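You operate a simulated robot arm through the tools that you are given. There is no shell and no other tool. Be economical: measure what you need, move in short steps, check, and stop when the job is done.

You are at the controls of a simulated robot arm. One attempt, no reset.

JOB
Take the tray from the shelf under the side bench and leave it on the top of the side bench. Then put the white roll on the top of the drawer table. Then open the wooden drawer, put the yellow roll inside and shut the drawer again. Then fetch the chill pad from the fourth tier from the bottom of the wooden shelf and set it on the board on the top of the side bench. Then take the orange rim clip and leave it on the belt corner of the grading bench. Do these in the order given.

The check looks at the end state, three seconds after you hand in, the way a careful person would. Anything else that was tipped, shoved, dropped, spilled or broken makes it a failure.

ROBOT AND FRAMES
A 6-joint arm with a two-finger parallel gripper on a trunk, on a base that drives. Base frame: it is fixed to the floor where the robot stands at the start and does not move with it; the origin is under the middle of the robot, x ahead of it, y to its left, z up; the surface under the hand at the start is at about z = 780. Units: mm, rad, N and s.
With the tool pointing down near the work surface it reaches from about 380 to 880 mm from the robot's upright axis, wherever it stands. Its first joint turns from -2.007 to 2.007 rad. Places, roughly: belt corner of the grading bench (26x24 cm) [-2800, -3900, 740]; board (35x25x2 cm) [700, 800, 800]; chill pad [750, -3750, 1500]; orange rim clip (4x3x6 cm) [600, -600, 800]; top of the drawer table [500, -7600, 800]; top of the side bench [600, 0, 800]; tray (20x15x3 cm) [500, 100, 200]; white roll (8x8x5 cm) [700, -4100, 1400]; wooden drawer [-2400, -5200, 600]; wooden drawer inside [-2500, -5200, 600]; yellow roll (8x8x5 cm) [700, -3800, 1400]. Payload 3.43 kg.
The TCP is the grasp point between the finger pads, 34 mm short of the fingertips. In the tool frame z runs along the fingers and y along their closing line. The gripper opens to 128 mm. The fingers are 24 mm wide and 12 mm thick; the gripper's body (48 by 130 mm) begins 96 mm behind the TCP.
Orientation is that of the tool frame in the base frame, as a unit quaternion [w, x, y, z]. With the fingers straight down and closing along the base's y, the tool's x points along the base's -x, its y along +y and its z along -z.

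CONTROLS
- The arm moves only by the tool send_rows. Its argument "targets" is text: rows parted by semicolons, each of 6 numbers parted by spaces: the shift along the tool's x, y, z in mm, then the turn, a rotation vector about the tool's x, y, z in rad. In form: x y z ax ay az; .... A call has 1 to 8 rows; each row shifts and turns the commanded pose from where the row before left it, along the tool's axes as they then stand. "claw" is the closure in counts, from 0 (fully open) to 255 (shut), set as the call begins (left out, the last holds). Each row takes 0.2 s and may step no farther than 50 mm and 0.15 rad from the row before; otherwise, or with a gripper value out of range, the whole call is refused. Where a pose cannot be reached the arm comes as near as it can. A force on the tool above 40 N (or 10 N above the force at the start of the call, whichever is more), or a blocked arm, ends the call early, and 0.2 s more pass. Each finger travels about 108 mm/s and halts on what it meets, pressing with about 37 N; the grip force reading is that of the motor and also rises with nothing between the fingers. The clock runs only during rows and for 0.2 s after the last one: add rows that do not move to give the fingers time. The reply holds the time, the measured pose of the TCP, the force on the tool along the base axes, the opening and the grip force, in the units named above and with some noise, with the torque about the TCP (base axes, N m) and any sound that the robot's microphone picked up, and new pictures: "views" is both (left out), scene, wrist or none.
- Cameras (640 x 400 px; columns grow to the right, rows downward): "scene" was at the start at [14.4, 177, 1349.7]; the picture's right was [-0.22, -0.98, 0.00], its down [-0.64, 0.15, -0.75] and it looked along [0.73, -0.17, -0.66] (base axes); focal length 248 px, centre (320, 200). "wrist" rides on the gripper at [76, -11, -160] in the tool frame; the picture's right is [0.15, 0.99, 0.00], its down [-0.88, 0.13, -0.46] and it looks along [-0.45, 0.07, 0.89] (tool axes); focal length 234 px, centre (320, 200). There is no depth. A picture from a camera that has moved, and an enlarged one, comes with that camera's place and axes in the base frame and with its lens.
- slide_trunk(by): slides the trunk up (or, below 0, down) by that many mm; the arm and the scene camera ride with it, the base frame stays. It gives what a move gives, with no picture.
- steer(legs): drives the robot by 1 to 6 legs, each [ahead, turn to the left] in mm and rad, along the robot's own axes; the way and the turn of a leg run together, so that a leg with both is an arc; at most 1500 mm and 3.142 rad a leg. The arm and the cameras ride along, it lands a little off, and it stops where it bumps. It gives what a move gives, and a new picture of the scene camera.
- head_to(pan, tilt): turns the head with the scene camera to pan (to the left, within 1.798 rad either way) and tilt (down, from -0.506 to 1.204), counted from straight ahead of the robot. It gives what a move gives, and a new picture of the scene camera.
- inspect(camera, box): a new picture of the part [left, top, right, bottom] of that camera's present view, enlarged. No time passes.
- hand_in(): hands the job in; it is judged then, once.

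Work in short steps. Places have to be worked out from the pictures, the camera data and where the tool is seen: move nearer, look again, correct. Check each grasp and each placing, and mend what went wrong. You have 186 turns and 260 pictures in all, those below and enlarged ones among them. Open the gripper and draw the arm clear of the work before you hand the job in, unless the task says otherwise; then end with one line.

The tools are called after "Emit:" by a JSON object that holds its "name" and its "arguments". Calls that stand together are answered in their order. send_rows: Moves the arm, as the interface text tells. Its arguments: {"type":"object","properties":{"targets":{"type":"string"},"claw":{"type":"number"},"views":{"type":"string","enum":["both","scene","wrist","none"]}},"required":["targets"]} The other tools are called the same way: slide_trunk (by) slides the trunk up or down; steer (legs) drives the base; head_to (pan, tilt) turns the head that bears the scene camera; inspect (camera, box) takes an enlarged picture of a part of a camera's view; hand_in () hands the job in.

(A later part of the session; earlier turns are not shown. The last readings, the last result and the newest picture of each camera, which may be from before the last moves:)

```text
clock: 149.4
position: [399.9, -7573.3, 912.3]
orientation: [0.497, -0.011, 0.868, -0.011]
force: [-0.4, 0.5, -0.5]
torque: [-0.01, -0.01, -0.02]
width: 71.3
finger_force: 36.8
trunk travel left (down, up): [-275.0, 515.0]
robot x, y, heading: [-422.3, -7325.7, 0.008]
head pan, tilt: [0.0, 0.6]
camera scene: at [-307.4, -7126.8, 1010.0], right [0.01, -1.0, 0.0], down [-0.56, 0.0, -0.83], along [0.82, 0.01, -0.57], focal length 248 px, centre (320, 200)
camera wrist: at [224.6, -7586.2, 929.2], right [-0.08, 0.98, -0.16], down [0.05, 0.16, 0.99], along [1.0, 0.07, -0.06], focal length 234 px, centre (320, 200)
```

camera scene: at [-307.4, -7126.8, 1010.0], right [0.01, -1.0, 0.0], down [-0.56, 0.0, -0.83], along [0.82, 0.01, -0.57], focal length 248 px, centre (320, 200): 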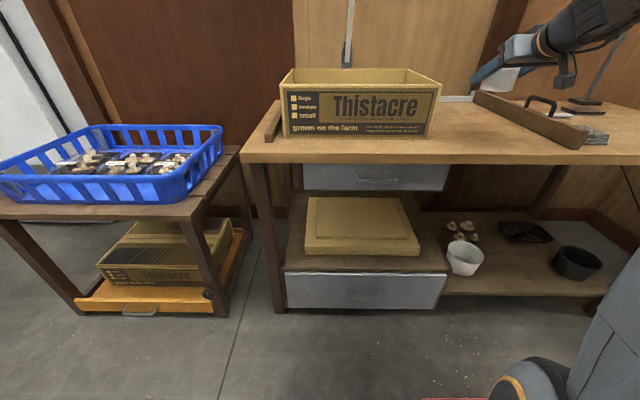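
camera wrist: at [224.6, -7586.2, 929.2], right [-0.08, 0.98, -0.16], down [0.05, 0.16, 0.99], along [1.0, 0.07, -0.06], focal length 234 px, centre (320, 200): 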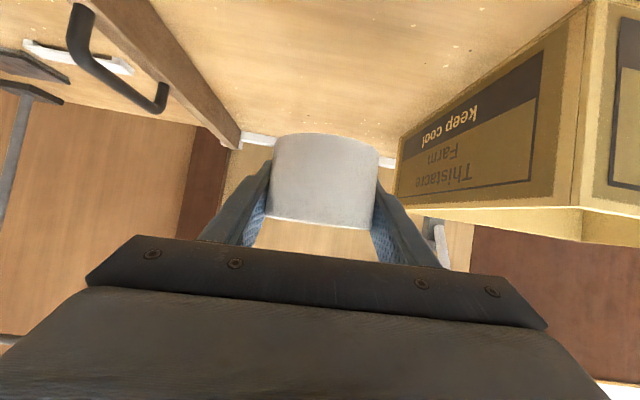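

The space is clear. I lower to just above the top, then slowly to contact.

Emit:
{"name": "send_rows", "arguments": {"targets": "17.2 0.6 10.2 0 0 0; 17.2 0.6 10.2 0 0 0; 17.2 0.6 10.2 0 0 0; 4.3 0.1 2.5 0 0 0; 3.4 0.1 2 0 0 0; 3.4 0.1 2 0 0 0; 3.4 0.1 2 0 0 0; 0 0 0 0 0 0", "views": "wrist"}}

```text
clock: 151.2
position: [400.0, -7573.2, 837.5]
orientation: [0.497, -0.011, 0.867, -0.012]
force: [0.2, -0.7, -1.3]
torque: [-0.02, 0.02, -0.01]
width: 71.2
finger_force: 37.5
trunk travel left (down, up): [-275.0, 515.0]
robot x, y, heading: [-426.6, -7323.5, 0.007]
head pan, tilt: [0.0, 0.6]
camera wrist: at [225.1, -7586.3, 852.6], right [-0.08, 0.98, -0.16], down [0.05, 0.16, 0.99], along [1.0, 0.07, -0.06], focal length 234 px, centre (320, 200)
```

wrist: 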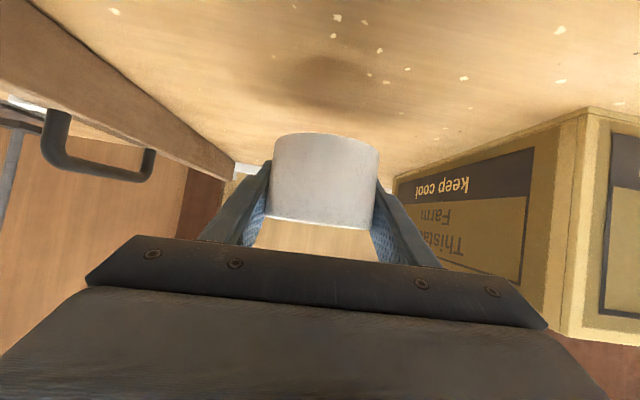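

No contact yet; the roll's shadow is close. I continue in 4 mm steps until force rises.

Emit:
{"name": "send_rows", "arguments": {"targets": "3.4 0.1 2 0 0 0; 3.4 0.1 2 0 0 0; 3.4 0.1 2 0 0 0; 3.4 0.1 2 0 0 0; 0 0 0 0 0 0", "views": "none"}}

```text
clock: 152.4
position: [400.3, -7573.0, 821.7]
orientation: [0.498, -0.011, 0.867, -0.011]
force: [0.3, 0.5, -0.4]
torque: [0.01, -0.01, -0.02]
width: 71.0
finger_force: 36.7
trunk travel left (down, up): [-275.0, 515.0]
robot x, y, heading: [-424.4, -7323.6, 0.007]
head pan, tilt: [0.0, 0.6]
```

Emit:
{"name": "send_rows", "arguments": {"targets": "3.4 0.1 2 0 0 0; 3.4 0.1 2 0 0 0; 3.4 0.1 2 0 0 0; 3.4 0.1 2 0 0 0; 0 0 0 0 0 0", "views": "wrist"}}

```text
clock: 153.6
position: [400.6, -7573.6, 804.8]
orientation: [0.498, -0.012, 0.867, -0.011]
force: [-0.4, -0.1, -1.2]
torque: [0.0, 0.0, -0.01]
width: 71.5
finger_force: 37.3
trunk travel left (down, up): [-275.0, 515.0]
robot x, y, heading: [-422.6, -7323.3, 0.011]
head pan, tilt: [0.0, 0.6]
camera wrist: at [225.1, -7586.2, 820.9], right [-0.08, 0.98, -0.16], down [0.05, 0.16, 0.99], along [1.0, 0.07, -0.06], focal length 234 px, centre (320, 200)
```

wrist: 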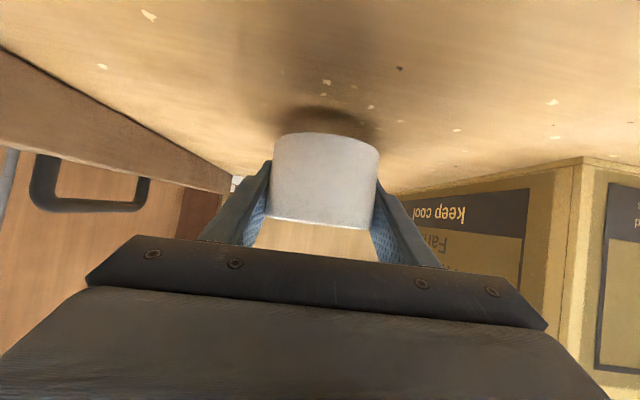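

Still a gap below. Continuing in small steps.

Emit:
{"name": "send_rows", "arguments": {"targets": "2.6 0.1 1.5 0 0 0; 2.6 0.1 1.5 0 0 0; 2.6 0.1 1.5 0 0 0; 2.6 0.1 1.5 0 0 0; 0 0 0 0 0 0", "views": "wrist"}}

```text
clock: 154.8
position: [400.4, -7573.2, 793.0]
orientation: [0.497, -0.011, 0.867, -0.012]
force: [-1.0, -0.7, -1.3]
torque: [-0.02, -0.06, 0.04]
width: 71.0
finger_force: 36.6
trunk travel left (down, up): [-275.0, 515.0]
robot x, y, heading: [-422.2, -7324.2, 0.007]
head pan, tilt: [0.0, 0.6]
camera wrist: at [225.2, -7586.5, 808.3], right [-0.08, 0.98, -0.16], down [0.05, 0.16, 0.99], along [1.0, 0.07, -0.06], focal length 234 px, centre (320, 200)
```

wrist: 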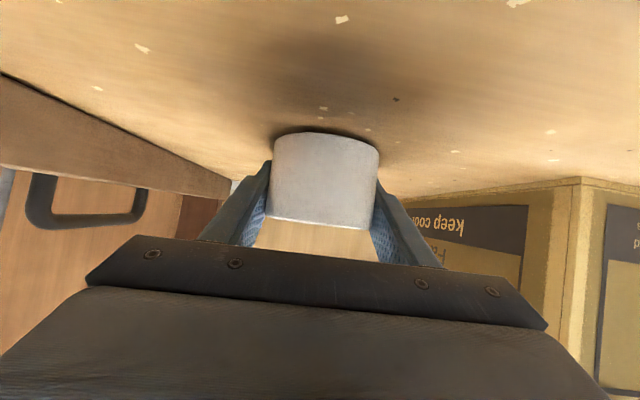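

The shadow is nearly under the roll. A few more millimetres.

Emit:
{"name": "send_rows", "arguments": {"targets": "1.7 0 1 0 0 0; 1.7 0 1 0 0 0; 1.7 0 1 0 0 0; 1.7 0 1 0 0 0; 1.7 0 1 0 0 0; 0 0 0 0 0 0", "views": "none"}}

```text
clock: 156.4
position: [401.6, -7575.4, 787.8]
orientation: [0.501, -0.011, 0.865, -0.012]
force: [1.8, -0.2, 6.1]
torque: [0.22, 0.2, -0.03]
width: 71.5
finger_force: 36.2
trunk travel left (down, up): [-275.0, 515.0]
robot x, y, heading: [-428.8, -7326.7, 0.004]
head pan, tilt: [0.0, 0.6]
stopped in row 6: the force on the tool passed its limit at 41 N (the readings are from after the stop); the commanded pose is now the measured one
```

Contact. I open, then withdraw backward.

Emit:
{"name": "send_rows", "arguments": {"targets": "-1 0 -1 0 0 0; 0 0 0 0 0 0; 0 0 0 0 0 0; 0 0 0 0 0 0", "claw": 0, "views": "wrist"}}

```text
clock: 157.4
position: [402.4, -7573.8, 789.6]
orientation: [0.5, -0.011, 0.866, -0.011]
force: [-3.6, -3.0, 7.6]
torque: [0.42, -0.03, 0.23]
width: 125.9
finger_force: 0.1
trunk travel left (down, up): [-275.0, 515.0]
robot x, y, heading: [-425.3, -7325.3, 0.006]
head pan, tilt: [0.0, 0.6]
camera wrist: at [225.9, -7586.9, 803.9], right [-0.08, 0.98, -0.16], down [0.04, 0.16, 0.99], along [1.0, 0.07, -0.06], focal length 234 px, centre (320, 200)
```

wrist: 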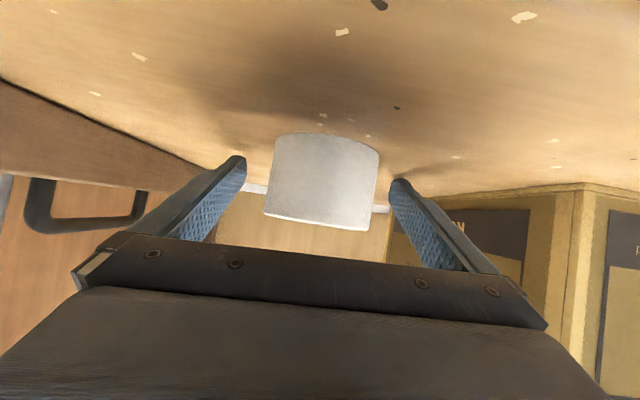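

The roll stands free. I draw back.

Emit:
{"name": "send_rows", "arguments": {"targets": "-3 0 -3 0 0 0; 13 0 -38 0 0 0; 13 0 -38 0 0 0; 13 0 -38 0 0 0; 13 0 -38 0 0 0; -30 0 -18 0 0 0; -30 0 -18 0 0 0; -30 0 -18 0 0 0", "views": "wrist"}}

```text
clock: 159.2
position: [240.7, -7569.5, 929.7]
orientation: [0.5, -0.011, 0.866, -0.012]
force: [0.4, -0.4, 0.0]
torque: [-0.04, -0.01, -0.02]
width: 127.8
finger_force: 0.1
trunk travel left (down, up): [-275.0, 515.0]
robot x, y, heading: [-423.0, -7326.1, 0.009]
head pan, tilt: [0.0, 0.6]
camera wrist: at [66.5, -7582.6, 944.6], right [-0.08, 0.98, -0.16], down [0.05, 0.16, 0.99], along [1.0, 0.07, -0.06], focal length 234 px, centre (320, 200)
```

wrist: 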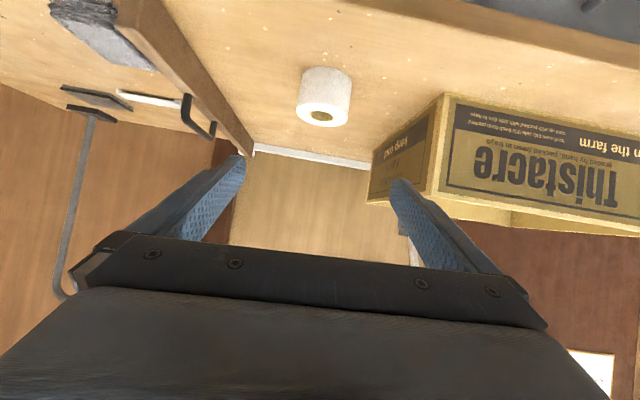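

White roll is placed. I raise the trunk, back off and head north toward the drawer, looking at it.

Emit:
{"name": "slide_trunk", "arguments": {"by": 400}}

Emit:
{"name": "steer", "arguments": {"legs": [[-200, 0], [0, 1.57], [1500, 0], [600, 0], [0, 1.5]]}}

Emit:
{"name": "head_to", "arguments": {"pan": 0.1, "tilt": 0.5}}

```text
clock: 163.0
position: [241.1, -7571.9, 1328.7]
orientation: [0.5, -0.012, 0.866, -0.011]
force: [0.0, 0.4, 0.3]
torque: [-0.01, -0.02, 0.0]
width: 128.0
finger_force: 0.1
trunk travel left (down, up): [-675.0, 115.0]
robot x, y, heading: [-424.7, -7322.1, 0.008]
head pan, tilt: [0.0, 0.6]
```

```text
clock: 182.1
position: [-1310.5, -4950.0, 1330.1]
orientation: [-0.026, 0.865, -0.015, -0.5]
force: [0.4, 0.3, -0.5]
torque: [0.01, 0.0, 0.0]
width: 128.1
finger_force: 0.1
trunk travel left (down, up): [-675.0, 115.0]
robot x, y, heading: [-661.1, -5239.1, 3.086]
head pan, tilt: [0.0, 0.6]
camera scene: at [-679.7, -5432.8, 1410.0], right [0.05, 1.0, 0.0], down [0.56, -0.03, -0.83], along [-0.82, 0.04, -0.56], focal length 248 px, centre (320, 200)
```

scene: 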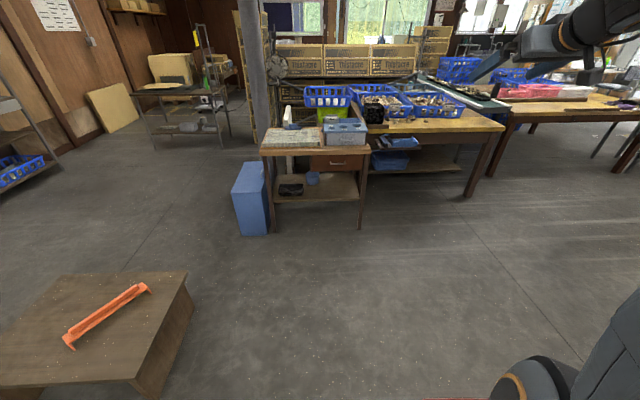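

```text
clock: 182.8
position: [-1311.9, -4949.7, 1329.0]
orientation: [-0.026, 0.866, -0.015, -0.5]
force: [-0.3, 0.8, 0.0]
torque: [0.02, -0.01, 0.02]
width: 127.9
finger_force: 0.1
trunk travel left (down, up): [-675.0, 115.0]
robot x, y, heading: [-661.5, -5239.7, 3.089]
head pan, tilt: [0.099, 0.499]
camera scene: at [-682.4, -5441.7, 1419.1], right [-0.04, 1.0, 0.0], down [0.48, 0.02, -0.88], along [-0.88, -0.04, -0.48], focal length 248 px, centre (320, 200)
```

scene: 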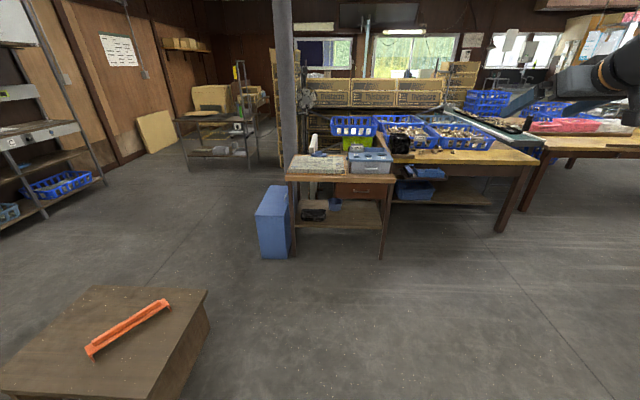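

Emit:
{"name": "inspect", "arguments": {"camera": "scene", "box": [240, 110, 440, 270]}}

Emit:
{"name": "inspect", "arguments": {"camera": "scene", "box": [330, 170, 410, 220]}}

```text
2.50 times, centred on (340, 190) of scene
camera zoom: at [-682.4, -5441.7, 1419.1], right [-0.04, 1.0, 0.0], down [0.48, 0.02, -0.88], along [-0.88, -0.04, -0.48], focal length 620 px, centre (270, 225)
```

zoom: 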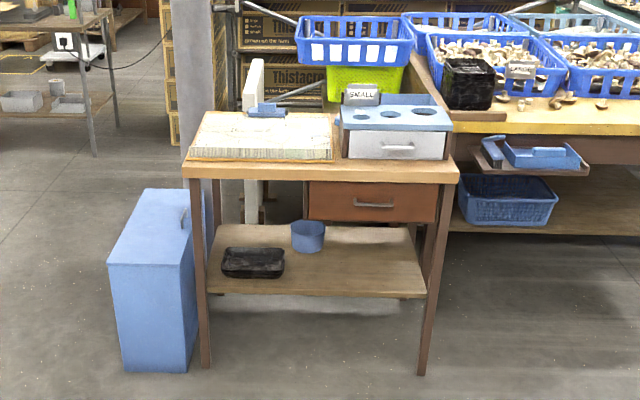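

```text
8.00 times, centred on (370, 195) of scene
camera zoom: at [-682.4, -5441.7, 1419.1], right [-0.04, 1.0, 0.0], down [0.48, 0.02, -0.88], along [-0.88, -0.04, -0.48], focal length 1985 px, centre (-80, 240)
```

zoom: 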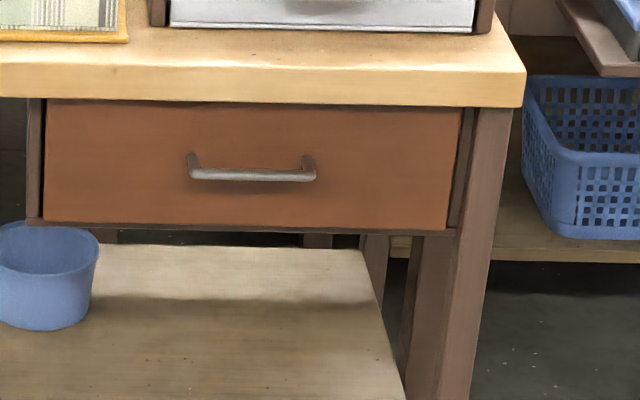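

The wooden drawer is under the small table's top: handle bar about 110 mm long, horizontal, at roughly (-2280, -5219, 610). I drive in front of it and square up.

Emit:
{"name": "steer", "arguments": {"legs": [[0, 0.023], [650, 0], [0, 0.03]]}}

Emit:
{"name": "slide_trunk", "arguments": {"by": -400}}

Emit:
{"name": "head_to", "arguments": {"pan": 0, "tilt": 0.5}}

```text
clock: 187.1
position: [-1969.8, -4948.5, 1329.0]
orientation: [-0.018, 0.866, 0.001, -0.5]
force: [-0.8, 1.3, -0.1]
torque: [-0.03, -0.02, -0.02]
width: 127.9
finger_force: 0.0
trunk travel left (down, up): [-675.0, 115.0]
robot x, y, heading: [-1312.0, -5210.0, 3.124]
head pan, tilt: [0.099, 0.499]
camera scene: at [-1322.7, -5416.7, 1419.1], right [-0.08, 1.0, 0.0], down [0.48, 0.04, -0.88], along [-0.88, -0.07, -0.48], focal length 248 px, centre (320, 200)
```

scene: 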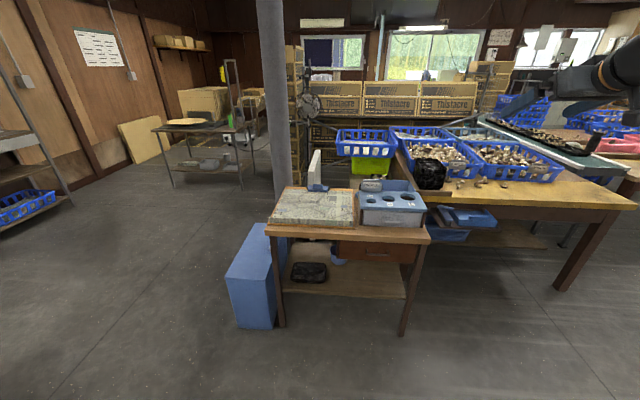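

```text
clock: 190.9
position: [-1969.9, -4948.6, 928.9]
orientation: [-0.018, 0.866, 0.001, -0.5]
force: [-0.2, 0.7, -0.4]
torque: [0.01, -0.01, 0.0]
width: 128.0
finger_force: 0.0
trunk travel left (down, up): [-275.0, 515.0]
robot x, y, heading: [-1308.7, -5211.4, 3.121]
head pan, tilt: [0.099, 0.499]
```

```text
clock: 191.6
position: [-1969.6, -4949.6, 928.7]
orientation: [-0.018, 0.866, 0.001, -0.5]
force: [0.8, -0.8, 1.1]
torque: [0.01, 0.02, -0.02]
width: 127.9
finger_force: 0.1
trunk travel left (down, up): [-275.0, 515.0]
robot x, y, heading: [-1316.2, -5212.5, 3.123]
head pan, tilt: [0.0, 0.499]
camera scene: at [-1434.3, -5405.9, 1019.1], right [0.02, 1.0, 0.0], down [0.48, -0.01, -0.88], along [-0.88, 0.01, -0.48], focal length 248 px, centre (320, 200)
```

scene: 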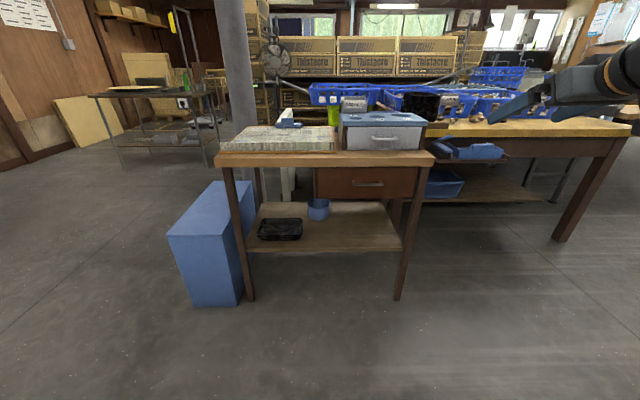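

Emit:
{"name": "inspect", "arguments": {"camera": "scene", "box": [300, 140, 440, 230]}}

```text
4.44 times, centred on (370, 185) of scene
camera zoom: at [-1434.3, -5405.9, 1019.1], right [0.02, 1.0, 0.0], down [0.48, -0.01, -0.88], along [-0.88, 0.01, -0.48], focal length 1103 px, centre (98, 267)
```

zoom: 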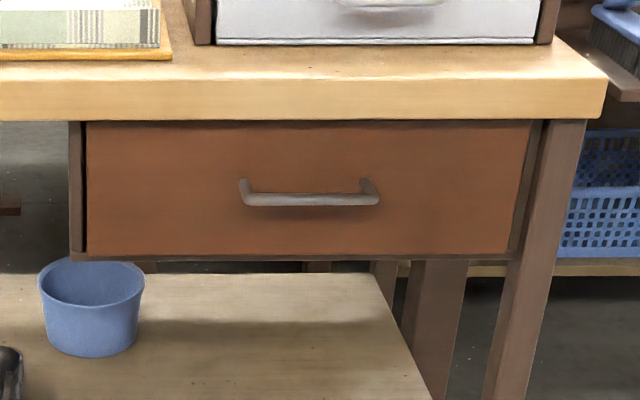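

Handle estimate (-2240, -5222, 640). I make the tool horizontal, shift it in front of the drawer, then roll it 90° so the fingers close vertically.

Emit:
{"name": "send_rows", "arguments": {"targets": "0 40 0 0 -0.13 0; 0 40 0 0 -0.13 0; 0 40 0 0 -0.13 0; 0 40 0 0 -0.13 0; 0 45 0 0 0 0; 0 45 0 0 0 0; 0 20 0 0 0 0; 0 0 0 0 0 0", "views": "none"}}

Emit:
{"name": "send_rows", "arguments": {"targets": "0 0 0 0 0 0.15; 0 0 0 0 0 0.15; 0 0 0 0 0 0.15; 0 0 0 0 0 0.15; 0 0 0 0 0 0.15; 0 0 0 0 0 0.15; 0 0 0 0 0 0.15; 0 0 0 0 0 0.15", "views": "none"}}

Emit:
{"name": "send_rows", "arguments": {"targets": "0 0 0 0 0 0.15; 0 0 0 0 0 0.15; 0 0 0 0 0 0.07; 0 0 0 0 0 0", "views": "both"}}

```text
clock: 193.4
position: [-1973.9, -5152.1, 922.1]
orientation: [-0.015, 0.709, 0.008, -0.705]
force: [0.1, 0.0, -0.3]
torque: [0.0, 0.01, 0.01]
width: 127.8
finger_force: 0.1
out of reach, approached as far as the arm can: row 6, 7
trunk travel left (down, up): [-275.0, 515.0]
robot x, y, heading: [-1313.3, -5211.3, 3.122]
head pan, tilt: [0.0, 0.499]
```

```text
clock: 195.2
position: [-1974.7, -5151.8, 921.5]
orientation: [-0.386, -0.588, 0.395, 0.591]
force: [0.4, 0.6, 0.2]
torque: [0.01, -0.02, 0.01]
width: 128.0
finger_force: 0.0
trunk travel left (down, up): [-275.0, 515.0]
robot x, y, heading: [-1311.2, -5213.6, 3.126]
head pan, tilt: [0.0, 0.499]
```

```text
clock: 196.2
position: [-1973.6, -5151.3, 921.5]
orientation: [-0.488, -0.506, 0.496, 0.51]
force: [-1.0, -0.3, 0.4]
torque: [-0.01, 0.01, -0.02]
width: 127.9
finger_force: 0.1
trunk travel left (down, up): [-275.0, 515.0]
robot x, y, heading: [-1310.4, -5209.7, 3.12]
head pan, tilt: [0.0, 0.499]
camera scene: at [-1434.3, -5405.9, 1019.1], right [0.02, 1.0, 0.0], down [0.48, -0.01, -0.88], along [-0.88, 0.01, -0.48], focal length 248 px, centre (320, 200)
camera wrist: at [-1814.1, -5229.2, 909.0], right [-0.01, -0.18, 0.98], down [0.47, 0.87, 0.16], along [-0.88, 0.46, 0.08], focal length 234 px, centre (320, 200)
```

scene: 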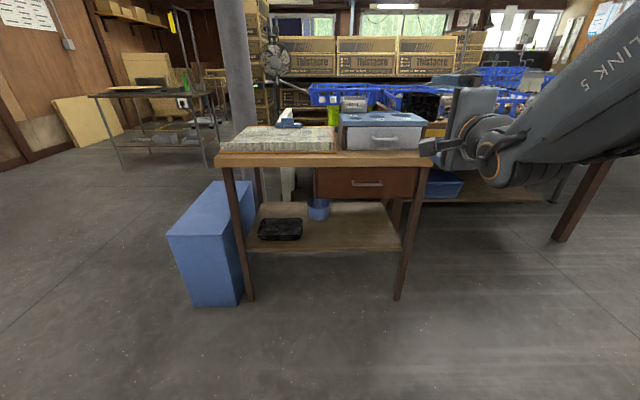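
wrist: 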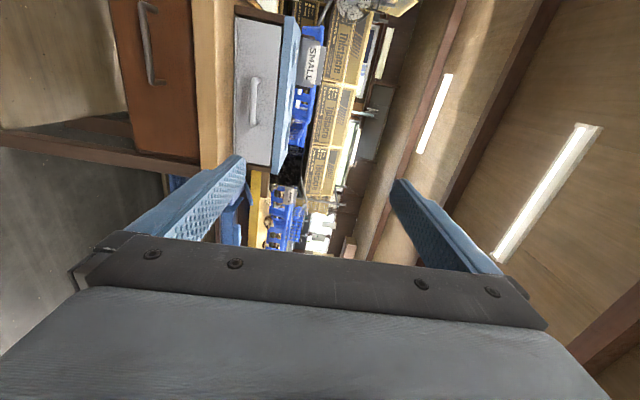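

The tool now points at the drawer with vertical closing. I lower the trunk, shift sideways, and half-close the gripper.

Emit:
{"name": "slide_trunk", "arguments": {"by": -250}}

Emit:
{"name": "send_rows", "arguments": {"targets": "35 0 0 0 0 0; 35 -15 0 0 0 0; 0 -15 0 0 0 0", "claw": 120, "views": "both"}}

```text
clock: 198.8
position: [-2042.1, -5150.3, 670.9]
orientation: [-0.487, -0.506, 0.496, 0.51]
force: [-0.5, -0.5, 0.1]
torque: [0.0, 0.01, 0.05]
width: 127.9
finger_force: 0.0
trunk travel left (down, up): [-25.0, 765.0]
robot x, y, heading: [-1310.6, -5211.9, 3.126]
head pan, tilt: [0.0, 0.499]
```

```text
clock: 199.6
position: [-2046.7, -5151.1, 663.9]
orientation: [0.49, 0.508, -0.494, -0.508]
force: [0.4, 0.3, -0.1]
torque: [-0.05, 0.01, 0.0]
width: 68.0
finger_force: 0.1
out of reach, approached as far as the arm can: row 1, 2, 3
trunk travel left (down, up): [-25.0, 765.0]
robot x, y, heading: [-1312.9, -5213.4, 3.125]
head pan, tilt: [0.0, 0.499]
camera scene: at [-1503.8, -5404.7, 769.1], right [0.02, 1.0, 0.0], down [0.48, -0.01, -0.88], along [-0.88, 0.01, -0.48], focal length 248 px, centre (320, 200)
camera wrist: at [-1887.0, -5227.9, 649.7], right [-0.01, -0.18, 0.98], down [0.46, 0.87, 0.16], along [-0.89, 0.45, 0.08], focal length 234 px, centre (320, 200)
```

scene: 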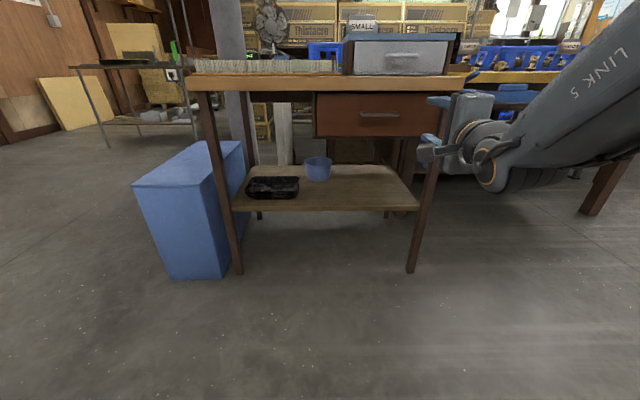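
wrist: 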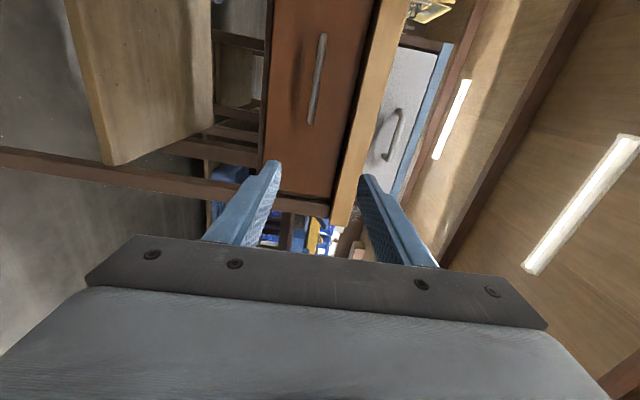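

The arm can't shift further left in this posture, so I'll shift the base. The handle triangulates to (-2233, -5226, 645).

Emit:
{"name": "steer", "arguments": {"legs": [[-300, 0], [0, 0.2], [350, 0], [0, -0.19]]}}

Emit:
{"name": "send_rows", "arguments": {"targets": "0 -9 0 0 0 0; 0 -9 0 0 0 0; 0 0 0 0 0 0", "views": "wrist"}}

```text
clock: 204.9
position: [-2101.7, -5218.6, 661.9]
orientation: [-0.489, -0.508, 0.495, 0.509]
force: [0.2, 0.5, 0.8]
torque: [-0.01, -0.01, 0.03]
width: 67.7
finger_force: 0.1
trunk travel left (down, up): [-25.0, 765.0]
robot x, y, heading: [-1360.5, -5283.4, 3.124]
head pan, tilt: [0.0, 0.499]
camera scene: at [-1558.3, -5472.4, 769.1], right [0.02, 1.0, 0.0], down [0.48, -0.01, -0.88], along [-0.88, 0.02, -0.48], focal length 248 px, centre (320, 200)
```

scene: 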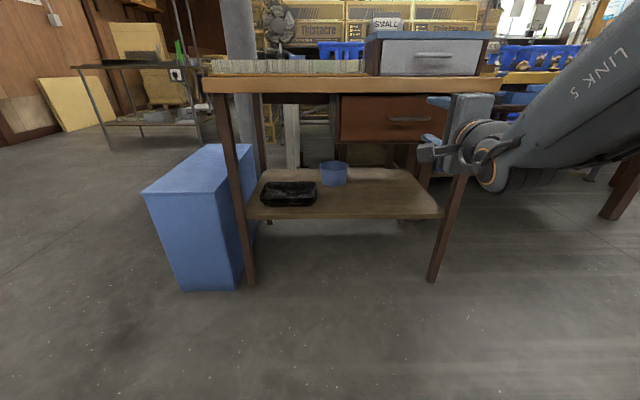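

```text
clock: 205.8
position: [-2108.2, -5216.2, 646.3]
orientation: [0.488, 0.509, -0.494, -0.508]
force: [-0.1, -0.4, -0.1]
torque: [-0.01, 0.0, 0.01]
width: 67.5
finger_force: 0.1
out of reach, approached as far as the arm can: row 1, 2
trunk travel left (down, up): [-25.0, 765.0]
robot x, y, heading: [-1361.2, -5280.4, 3.127]
head pan, tilt: [0.0, 0.499]
camera wrist: at [-1948.0, -5291.9, 634.7], right [-0.01, -0.18, 0.98], down [0.46, 0.87, 0.16], along [-0.89, 0.45, 0.08], focal length 234 px, centre (320, 200)
```

wrist: 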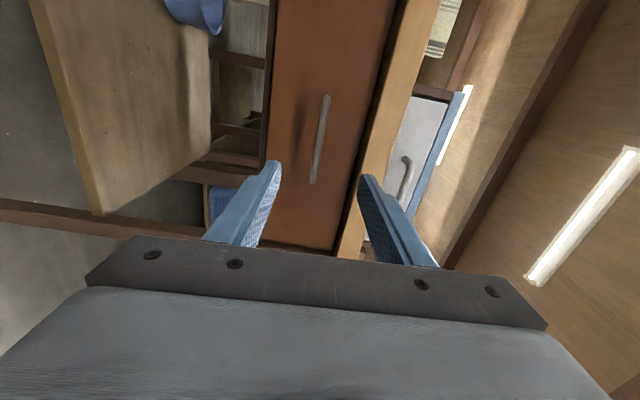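

Height and alignment fit the handle. I drive forward 90 mm and check.

Emit:
{"name": "steer", "arguments": {"legs": [[85, 0]]}}

Emit:
{"name": "send_rows", "arguments": {"targets": "0 0 0 0 0 0", "views": "wrist"}}

```text
clock: 206.8
position: [-2192.9, -5213.0, 647.6]
orientation: [0.488, 0.509, -0.495, -0.508]
force: [-0.3, -0.1, 0.2]
torque: [0.0, -0.03, 0.0]
width: 67.6
finger_force: 0.0
trunk travel left (down, up): [-25.0, 765.0]
robot x, y, heading: [-1451.3, -5278.4, 3.121]
head pan, tilt: [0.0, 0.499]
camera scene: at [-1644.3, -5470.6, 769.1], right [0.02, 1.0, 0.0], down [0.48, -0.01, -0.88], along [-0.88, 0.02, -0.48], focal length 248 px, centre (320, 200)
```

scene: 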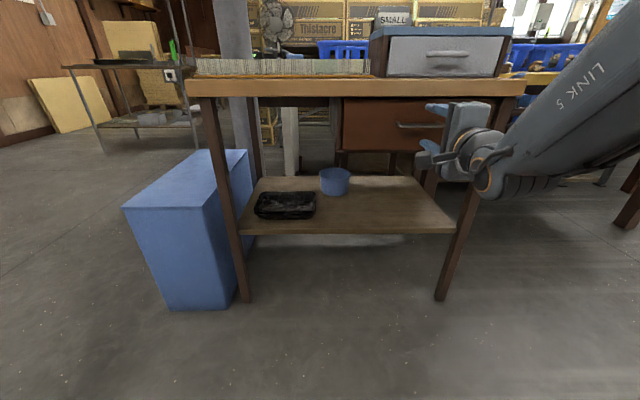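

```text
clock: 207.2
position: [-2193.5, -5212.8, 646.2]
orientation: [-0.488, -0.508, 0.495, 0.508]
force: [0.1, 0.5, -0.1]
torque: [0.04, 0.01, 0.03]
width: 67.8
finger_force: 0.1
trunk travel left (down, up): [-25.0, 765.0]
robot x, y, heading: [-1449.9, -5280.7, 3.12]
head pan, tilt: [0.0, 0.499]
camera wrist: at [-2033.8, -5289.8, 634.7], right [-0.01, -0.18, 0.98], down [0.46, 0.87, 0.16], along [-0.89, 0.45, 0.08], focal length 234 px, centre (320, 200)
```

wrist: 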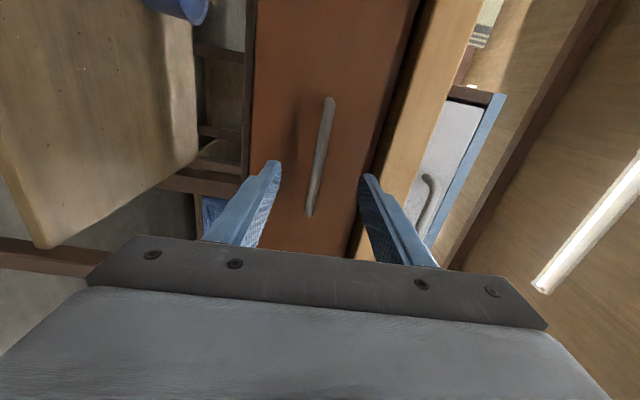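

The bar is at x≈-2236, z≈645. I advance 24 mm with the arm and close.

Emit:
{"name": "send_rows", "arguments": {"targets": "0 0 8 0 0 0; 0 0 8 0 0 0; 0 0 8 0 0 0; 0 0 0 0 0 0", "views": "wrist"}}

```text
clock: 208.2
position: [-2217.1, -5211.7, 647.5]
orientation: [0.49, 0.51, -0.493, -0.506]
force: [0.4, -0.6, 0.7]
torque: [-0.02, 0.02, 0.02]
width: 67.5
finger_force: 0.0
trunk travel left (down, up): [-25.0, 765.0]
robot x, y, heading: [-1446.7, -5282.2, 3.121]
head pan, tilt: [0.0, 0.499]
camera wrist: at [-2056.5, -5287.8, 635.2], right [-0.01, -0.18, 0.98], down [0.45, 0.88, 0.16], along [-0.89, 0.45, 0.07], focal length 234 px, centre (320, 200)
```

wrist: 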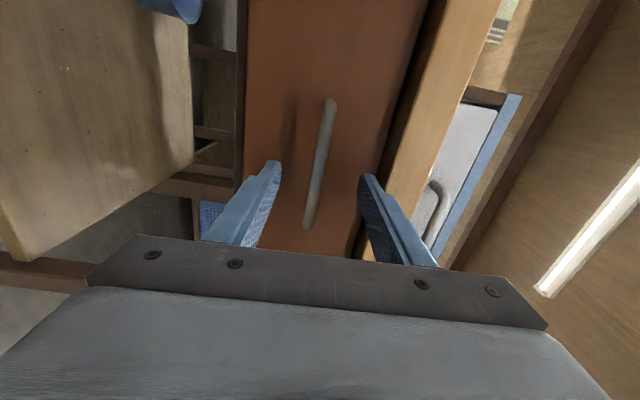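

The bar is now between the finger ends. I close on it.

Emit:
{"name": "send_rows", "arguments": {"targets": "0 0 4 0 0 0; 0 0 0 0 0 0; 0 0 0 0 0 0; 0 0 0 0 0 0", "claw": 255, "views": "wrist"}}

```text
clock: 209.2
position: [-2219.8, -5211.8, 643.3]
orientation: [0.489, 0.512, -0.495, -0.503]
force: [4.3, 1.2, -25.1]
torque: [-1.12, -0.29, -0.18]
width: 10.2
finger_force: 43.9
trunk travel left (down, up): [-25.0, 765.0]
robot x, y, heading: [-1450.6, -5278.9, 3.123]
head pan, tilt: [0.0, 0.499]
camera wrist: at [-2060.2, -5287.3, 632.7], right [-0.01, -0.18, 0.98], down [0.45, 0.88, 0.17], along [-0.89, 0.45, 0.07], focal length 234 px, centre (320, 200)
```

wrist: 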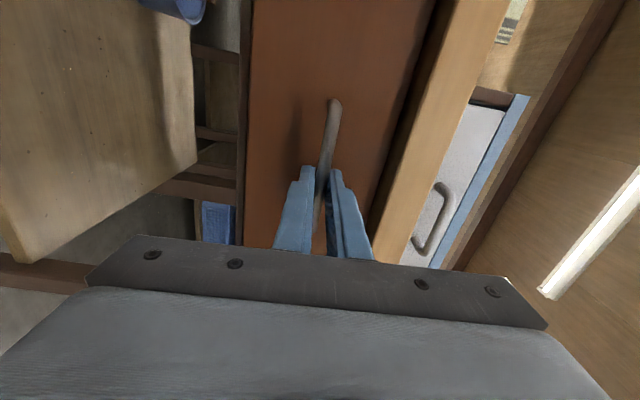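

Gripped at 10 mm, but pressing vertically; I relax 4 mm down, then pull by backing the base.

Emit:
{"name": "send_rows", "arguments": {"targets": "0 -3 0 0 0 0; 0 0 0 0 0 0", "views": "none"}}

Emit:
{"name": "steer", "arguments": {"legs": [[-60, 0]]}}

```text
clock: 209.8
position: [-2222.0, -5212.1, 644.7]
orientation: [0.491, 0.512, -0.492, -0.504]
force: [11.2, -2.4, -20.4]
torque: [-1.06, -0.27, 0.04]
width: 10.3
finger_force: 43.9
trunk travel left (down, up): [-25.0, 765.0]
robot x, y, heading: [-1448.9, -5280.1, 3.127]
head pan, tilt: [0.0, 0.499]
```

```text
clock: 210.8
position: [-2160.2, -5212.0, 643.7]
orientation: [0.49, 0.512, -0.493, -0.505]
force: [-0.3, 0.0, -18.8]
torque: [-1.06, -0.24, -0.08]
width: 10.2
finger_force: 43.7
trunk travel left (down, up): [-25.0, 765.0]
robot x, y, heading: [-1392.1, -5280.1, 3.123]
head pan, tilt: [0.0, 0.499]
camera scene: at [-1584.4, -5471.7, 769.0], right [0.02, 1.0, 0.0], down [0.48, -0.01, -0.88], along [-0.88, 0.02, -0.48], focal length 248 px, centre (320, 200)
```

scene: 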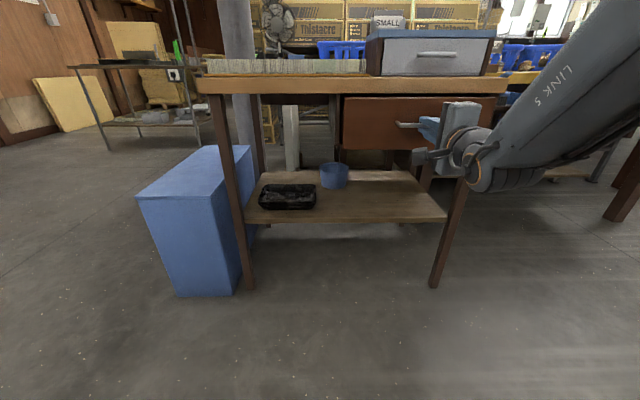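

The drawer is coming out with the grip intact. I pull a further 130 mm.

Emit:
{"name": "steer", "arguments": {"legs": [[-130, 0]]}}

Emit:
{"name": "inspect", "arguments": {"camera": "scene", "box": [300, 50, 540, 220]}}

```text
clock: 212.1
position: [-2030.4, -5214.0, 643.7]
orientation: [0.49, 0.51, -0.495, -0.506]
force: [0.8, 36.7, -7.1]
torque: [-1.02, -0.17, -1.18]
width: 10.3
finger_force: 44.1
trunk travel left (down, up): [-25.0, 765.0]
robot x, y, heading: [-1260.8, -5281.1, 3.118]
head pan, tilt: [0.0, 0.499]
camera scene: at [-1454.3, -5473.1, 769.2], right [0.02, 1.0, 0.0], down [0.48, -0.01, -0.88], along [-0.88, 0.02, -0.48], focal length 248 px, centre (320, 200)
```

scene: 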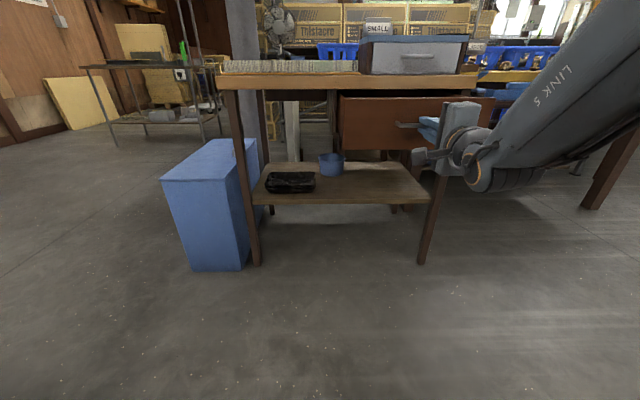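

```text
2.35 times, centred on (420, 135) of scene
camera zoom: at [-1454.3, -5473.1, 769.2], right [0.02, 1.0, 0.0], down [0.48, -0.01, -0.88], along [-0.88, 0.02, -0.48], focal length 584 px, centre (85, 353)
```

zoom: 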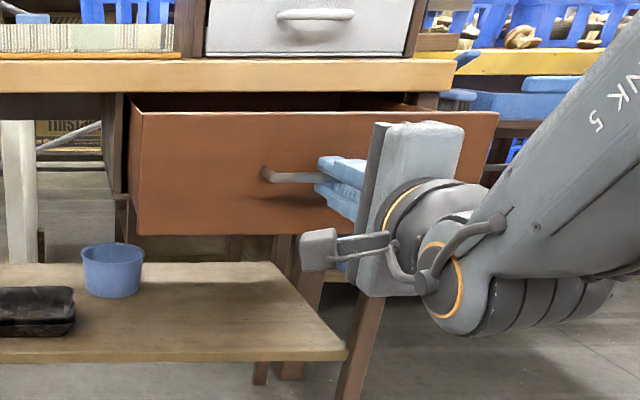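

The drawer is open by about 190 mm. I release the handle and back off.

Emit:
{"name": "send_rows", "arguments": {"targets": "0 0 0 0 0 0; 0 0 0 0 0 0; 0 0 0 0 0 0", "claw": 120, "views": "none"}}

Emit:
{"name": "steer", "arguments": {"legs": [[-350, 0]]}}

Emit:
{"name": "slide_trunk", "arguments": {"by": 400}}

Emit:
{"name": "head_to", "arguments": {"pan": 0, "tilt": 0.6}}

```text
clock: 212.9
position: [-2030.5, -5214.2, 645.3]
orientation: [0.49, 0.51, -0.494, -0.505]
force: [-0.6, -0.1, 0.7]
torque: [-0.01, 0.01, -0.01]
width: 67.6
finger_force: 0.2
trunk travel left (down, up): [-25.0, 765.0]
robot x, y, heading: [-1261.6, -5286.9, 3.12]
head pan, tilt: [0.0, 0.499]
```

```text
clock: 215.1
position: [-1688.2, -5224.5, 643.5]
orientation: [0.491, 0.512, -0.492, -0.505]
force: [-0.7, 0.7, -0.2]
torque: [0.02, 0.0, -0.02]
width: 67.9
finger_force: 0.1
trunk travel left (down, up): [-25.0, 765.0]
robot x, y, heading: [-920.6, -5288.6, 3.124]
head pan, tilt: [0.0, 0.499]
camera scene: at [-1110.8, -5481.3, 769.1], right [0.02, 1.0, 0.0], down [0.48, -0.01, -0.88], along [-0.88, 0.01, -0.48], focal length 248 px, centre (320, 200)
```

scene: 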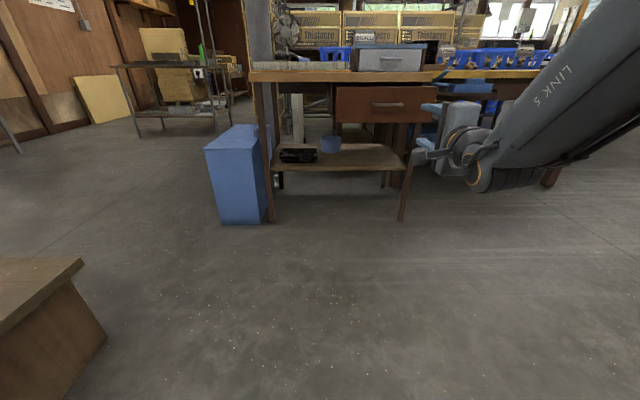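

```text
clock: 218.9
position: [-1616.0, -5224.4, 1043.4]
orientation: [0.493, 0.515, -0.491, -0.5]
force: [-0.2, 0.2, 0.1]
torque: [-0.02, 0.01, 0.0]
width: 67.8
finger_force: 0.0
trunk travel left (down, up): [-425.0, 365.0]
robot x, y, heading: [-915.8, -5288.9, 3.125]
head pan, tilt: [0.0, 0.499]
```

```text
clock: 219.6
position: [-1615.5, -5223.5, 1044.2]
orientation: [0.494, 0.514, -0.491, -0.501]
force: [-0.2, -0.3, -0.3]
torque: [0.0, 0.01, 0.01]
width: 67.6
finger_force: 0.0
trunk travel left (down, up): [-425.0, 365.0]
robot x, y, heading: [-923.2, -5288.1, 3.124]
head pan, tilt: [0.0, 0.6]
camera scene: at [-996.9, -5483.2, 1160.1], right [0.02, 1.0, 0.0], down [0.56, -0.01, -0.83], along [-0.83, 0.01, -0.56], focal length 248 px, centre (320, 200)
```

scene: 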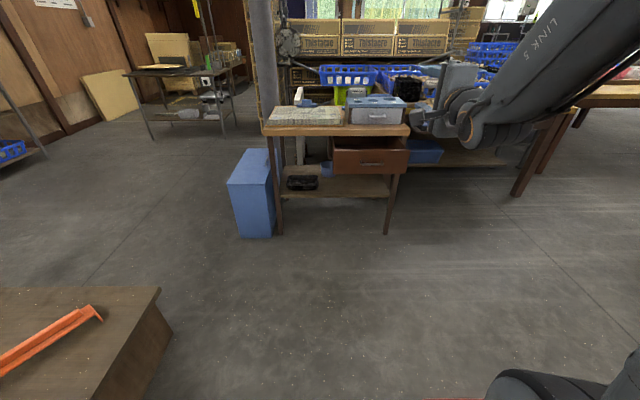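

The drawer stays open. I roll the tool back and raise the trunk to go for the yellow roll.

Emit:
{"name": "send_rows", "arguments": {"targets": "0 0 0 0 0 -0.15; 0 0 0 0 0 -0.15; 0 0 0 0 0 -0.15; 0 0 0 0 0 -0.15; 0 0 0 0 0 -0.15; 0 0 0 0 0 -0.15; 0 0 0 0 0 -0.15; 0 0 0 0 0 -0.15", "claw": 0, "views": "none"}}

Emit:
{"name": "send_rows", "arguments": {"targets": "0 0 0 0 0 -0.15; 0 0 0 0 0 -0.15; 0 0 0 0 0 -0.07; 0 0 0 0 0.13 0;0 0 0 0 0.13 0;0 0 0 0 0.13 0;0 0 0 0 0.13 0", "views": "none"}}

Emit:
{"name": "slide_trunk", "arguments": {"by": 360}}

Emit:
{"name": "steer", "arguments": {"legs": [[0, -1.5], [1300, 0], [0, -1.57]]}}

```text
clock: 221.4
position: [-1615.6, -5223.7, 1043.0]
orientation: [0.124, 0.702, -0.114, -0.692]
force: [-0.6, 0.3, 0.6]
torque: [0.01, 0.0, 0.04]
width: 128.0
finger_force: 0.1
trunk travel left (down, up): [-425.0, 365.0]
robot x, y, heading: [-919.0, -5292.4, 3.124]
head pan, tilt: [0.0, 0.6]
```

```text
clock: 223.0
position: [-1615.0, -5227.8, 1045.1]
orientation: [-0.002, 0.852, 0.018, -0.523]
force: [-0.6, -0.2, -0.3]
torque: [-0.01, 0.01, 0.0]
width: 128.1
finger_force: 0.0
out of reach, approached as far as the arm can: row 7
trunk travel left (down, up): [-425.0, 365.0]
robot x, y, heading: [-914.0, -5289.8, 3.125]
head pan, tilt: [0.0, 0.6]
```

```text
clock: 226.5
position: [-1616.6, -5229.6, 1403.2]
orientation: [0.0, 0.853, 0.019, -0.522]
force: [-0.1, 0.4, 0.7]
torque: [-0.04, 0.01, -0.03]
width: 128.1
finger_force: 0.1
trunk travel left (down, up): [-785.0, 5.0]
robot x, y, heading: [-917.4, -5291.5, 3.128]
head pan, tilt: [0.0, 0.6]
```

```text
clock: 240.4
position: [-267.8, -4034.6, 1402.8]
orientation: [0.521, -0.042, 0.853, 0.014]
force: [-0.1, 0.4, 0.5]
torque: [-0.02, 0.03, 0.03]
width: 127.8
finger_force: 0.0
trunk travel left (down, up): [-785.0, 5.0]
robot x, y, heading: [-971.0, -4012.0, 0.044]
head pan, tilt: [0.0, 0.6]
camera scene: at [-999.9, -3818.3, 1520.0], right [0.04, -1.0, 0.0], down [-0.56, -0.02, -0.83], along [0.82, 0.03, -0.56], focal length 248 px, centre (320, 200)
```

scene: 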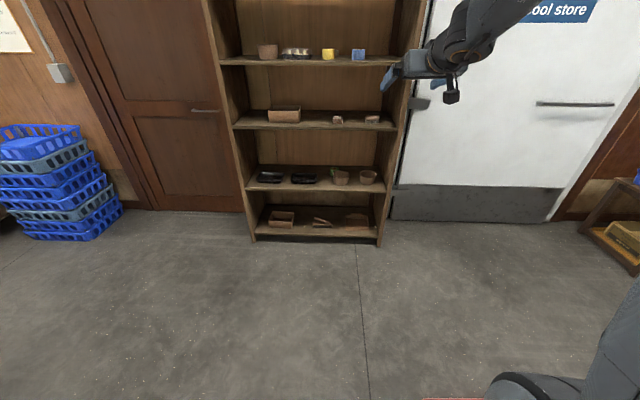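

I drive to in front of the yellow roll, then raise the tool and steepen its pitch.

Emit:
{"name": "steer", "arguments": {"legs": [[0, 0.292], [740, 0], [0, -0.336]]}}

Emit:
{"name": "send_rows", "arguments": {"targets": "-30 0 -15 0 0.12 0; -30 0 -15 0 0.12 0; -25 0 -20 0 0.12 0; 0 0 0 0 0 0", "views": "wrist"}}

Emit:
{"name": "head_to", "arguments": {"pan": 0, "tilt": 0.3}}

```text
clock: 246.4
position: [414.8, -3811.2, 1403.4]
orientation: [0.522, -0.031, 0.852, 0.008]
force: [0.7, -1.7, 0.5]
torque: [-0.04, 0.0, 0.04]
width: 127.8
finger_force: 0.2
trunk travel left (down, up): [-785.0, 5.0]
robot x, y, heading: [-289.5, -3767.9, 0.016]
head pan, tilt: [0.0, 0.6]
camera scene: at [-310.6, -3574.1, 1520.0], right [0.01, -1.0, 0.0], down [-0.56, -0.01, -0.83], along [0.83, 0.01, -0.56], focal length 248 px, centre (320, 200)
```

scene: 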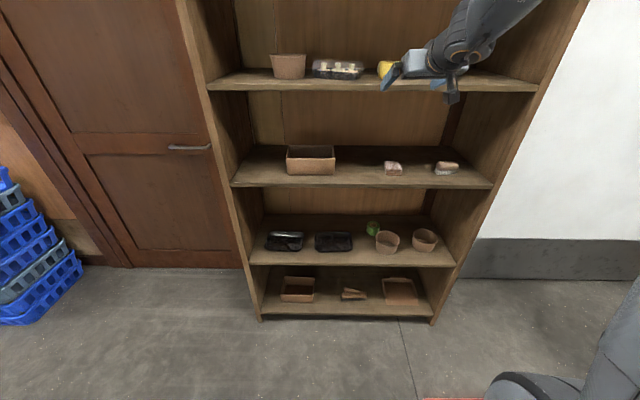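

```text
clock: 247.4
position: [416.2, -3802.2, 1492.2]
orientation: [0.391, -0.042, 0.919, 0.014]
force: [-0.1, 0.6, 0.1]
torque: [-0.01, -0.01, -0.02]
width: 128.1
finger_force: 0.1
out of reach, approached as far as the arm can: row 1
trunk travel left (down, up): [-785.0, 5.0]
robot x, y, heading: [-280.2, -3767.7, 0.013]
head pan, tilt: [0.0, 0.6]
camera wrist: at [251.4, -3828.2, 1548.1], right [-0.19, 0.98, -0.11], down [0.27, 0.16, 0.95], along [0.94, 0.15, -0.29], focal length 234 px, centre (320, 200)
```

wrist: 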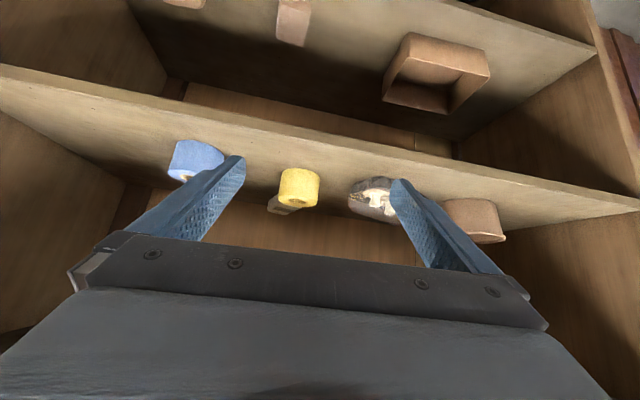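

```text
clock: 248.2
position: [416.6, -3802.0, 1491.9]
orientation: [0.391, -0.043, 0.919, 0.015]
force: [-0.2, 0.2, 0.2]
torque: [0.01, 0.01, -0.01]
width: 128.0
finger_force: 0.1
trunk travel left (down, up): [-785.0, 5.0]
robot x, y, heading: [-285.3, -3767.7, 0.008]
head pan, tilt: [0.0, 0.3]
camera scene: at [-305.6, -3574.1, 1547.4], right [0.01, -1.0, 0.0], down [-0.3, 0.0, -0.96], along [0.95, 0.01, -0.3], focal length 248 px, centre (320, 200)
```

scene: 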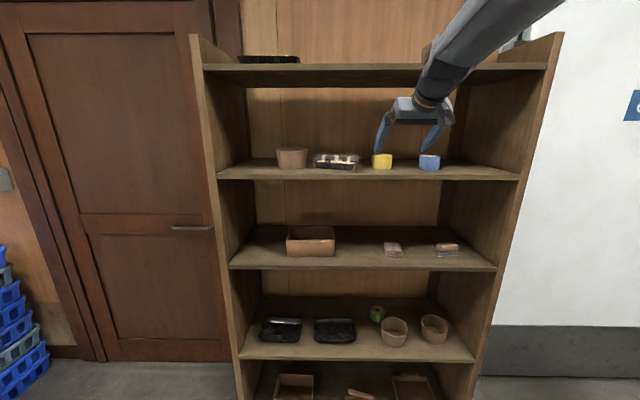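

Yellow roll is at (668, -3805, 1402); the pitch is 44° down. I drive forward 170 mm with the tool high, part-closing the gripper for clearance.

Emit:
{"name": "steer", "arguments": {"legs": [[170, 0]]}}

Emit:
{"name": "send_rows", "arguments": {"targets": "0 0 0 0 0 0; 0 0 0 0 0 0", "claw": 45, "views": "wrist"}}

```text
clock: 249.7
position: [583.9, -3799.1, 1490.8]
orientation: [0.392, -0.044, 0.919, 0.016]
force: [-0.5, 0.0, -0.1]
torque: [-0.01, 0.0, 0.01]
width: 128.0
finger_force: 0.0
trunk travel left (down, up): [-785.0, 5.0]
robot x, y, heading: [-115.9, -3765.5, 0.013]
head pan, tilt: [0.0, 0.3]
camera scene: at [-138.3, -3572.0, 1547.5], right [0.01, -1.0, 0.0], down [-0.3, 0.0, -0.96], along [0.96, 0.01, -0.3], focal length 248 px, centre (320, 200)
```

scene: 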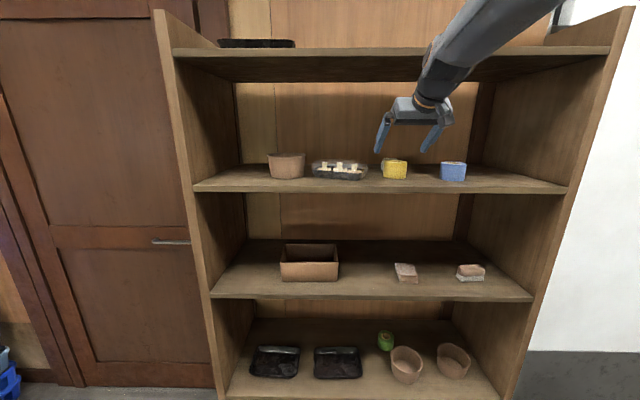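

```text
clock: 250.3
position: [584.7, -3799.0, 1491.6]
orientation: [0.391, -0.043, 0.919, 0.015]
force: [0.1, 0.7, -0.2]
torque: [-0.01, 0.02, 0.0]
width: 105.8
finger_force: 0.0
trunk travel left (down, up): [-785.0, 5.0]
robot x, y, heading: [-117.3, -3770.1, 0.014]
head pan, tilt: [0.0, 0.3]
camera wrist: at [419.3, -3825.2, 1547.7], right [-0.19, 0.98, -0.11], down [0.27, 0.16, 0.95], along [0.94, 0.15, -0.29], focal length 234 px, centre (320, 200)
```

wrist: 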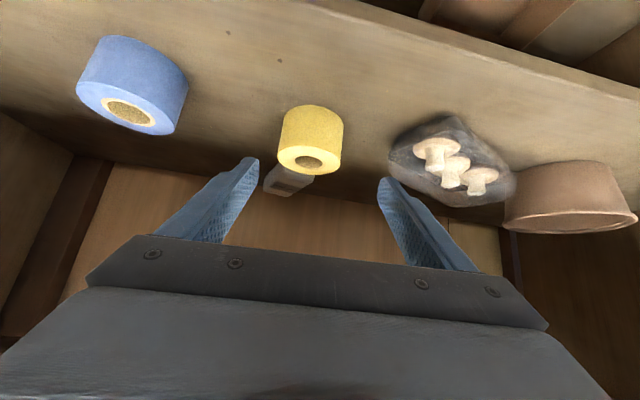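

Roll at (661, -3804). I approach along the tool axis.

Emit:
{"name": "send_rows", "arguments": {"targets": "1.6 -6 36 0 0 0; 1.6 -6 36 0 0 0; 0 0 0 0 0 0", "views": "wrist"}}

```text
clock: 251.1
position: [634.9, -3807.3, 1439.1]
orientation: [0.392, -0.042, 0.919, 0.015]
force: [-0.3, -0.2, -0.2]
torque: [-0.02, 0.02, 0.02]
width: 105.5
finger_force: 0.0
trunk travel left (down, up): [-785.0, 5.0]
robot x, y, heading: [-117.4, -3765.2, 0.013]
head pan, tilt: [0.0, 0.3]
camera wrist: at [470.2, -3833.8, 1495.3], right [-0.19, 0.98, -0.11], down [0.27, 0.16, 0.95], along [0.94, 0.15, -0.29], focal length 234 px, centre (320, 200)
```

wrist: 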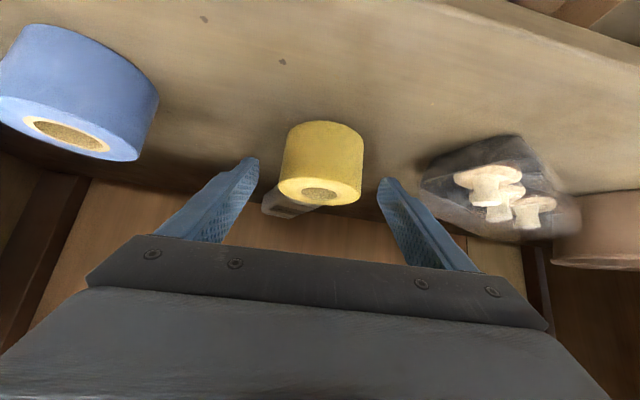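

Well centred. I advance the last 38 mm.

Emit:
{"name": "send_rows", "arguments": {"targets": "0 2 19 0 0 0; 0 1 19 0 0 0; 0 0 0 0 0 0", "views": "wrist"}}

```text
clock: 251.9
position: [661.1, -3801.7, 1412.5]
orientation: [0.391, -0.042, 0.919, 0.014]
force: [-0.7, 0.0, 0.4]
torque: [0.02, -0.02, 0.0]
width: 105.7
finger_force: 0.0
trunk travel left (down, up): [-785.0, 5.0]
robot x, y, heading: [-116.6, -3768.9, 0.018]
head pan, tilt: [0.0, 0.3]
camera wrist: at [495.2, -3828.6, 1469.2], right [-0.19, 0.98, -0.11], down [0.27, 0.16, 0.95], along [0.94, 0.15, -0.29], focal length 234 px, centre (320, 200)
```

wrist: 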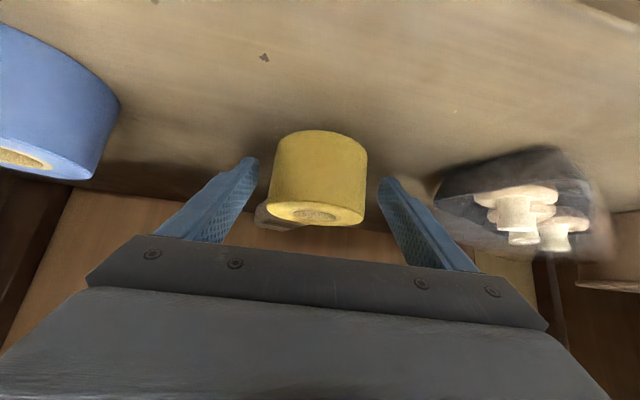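

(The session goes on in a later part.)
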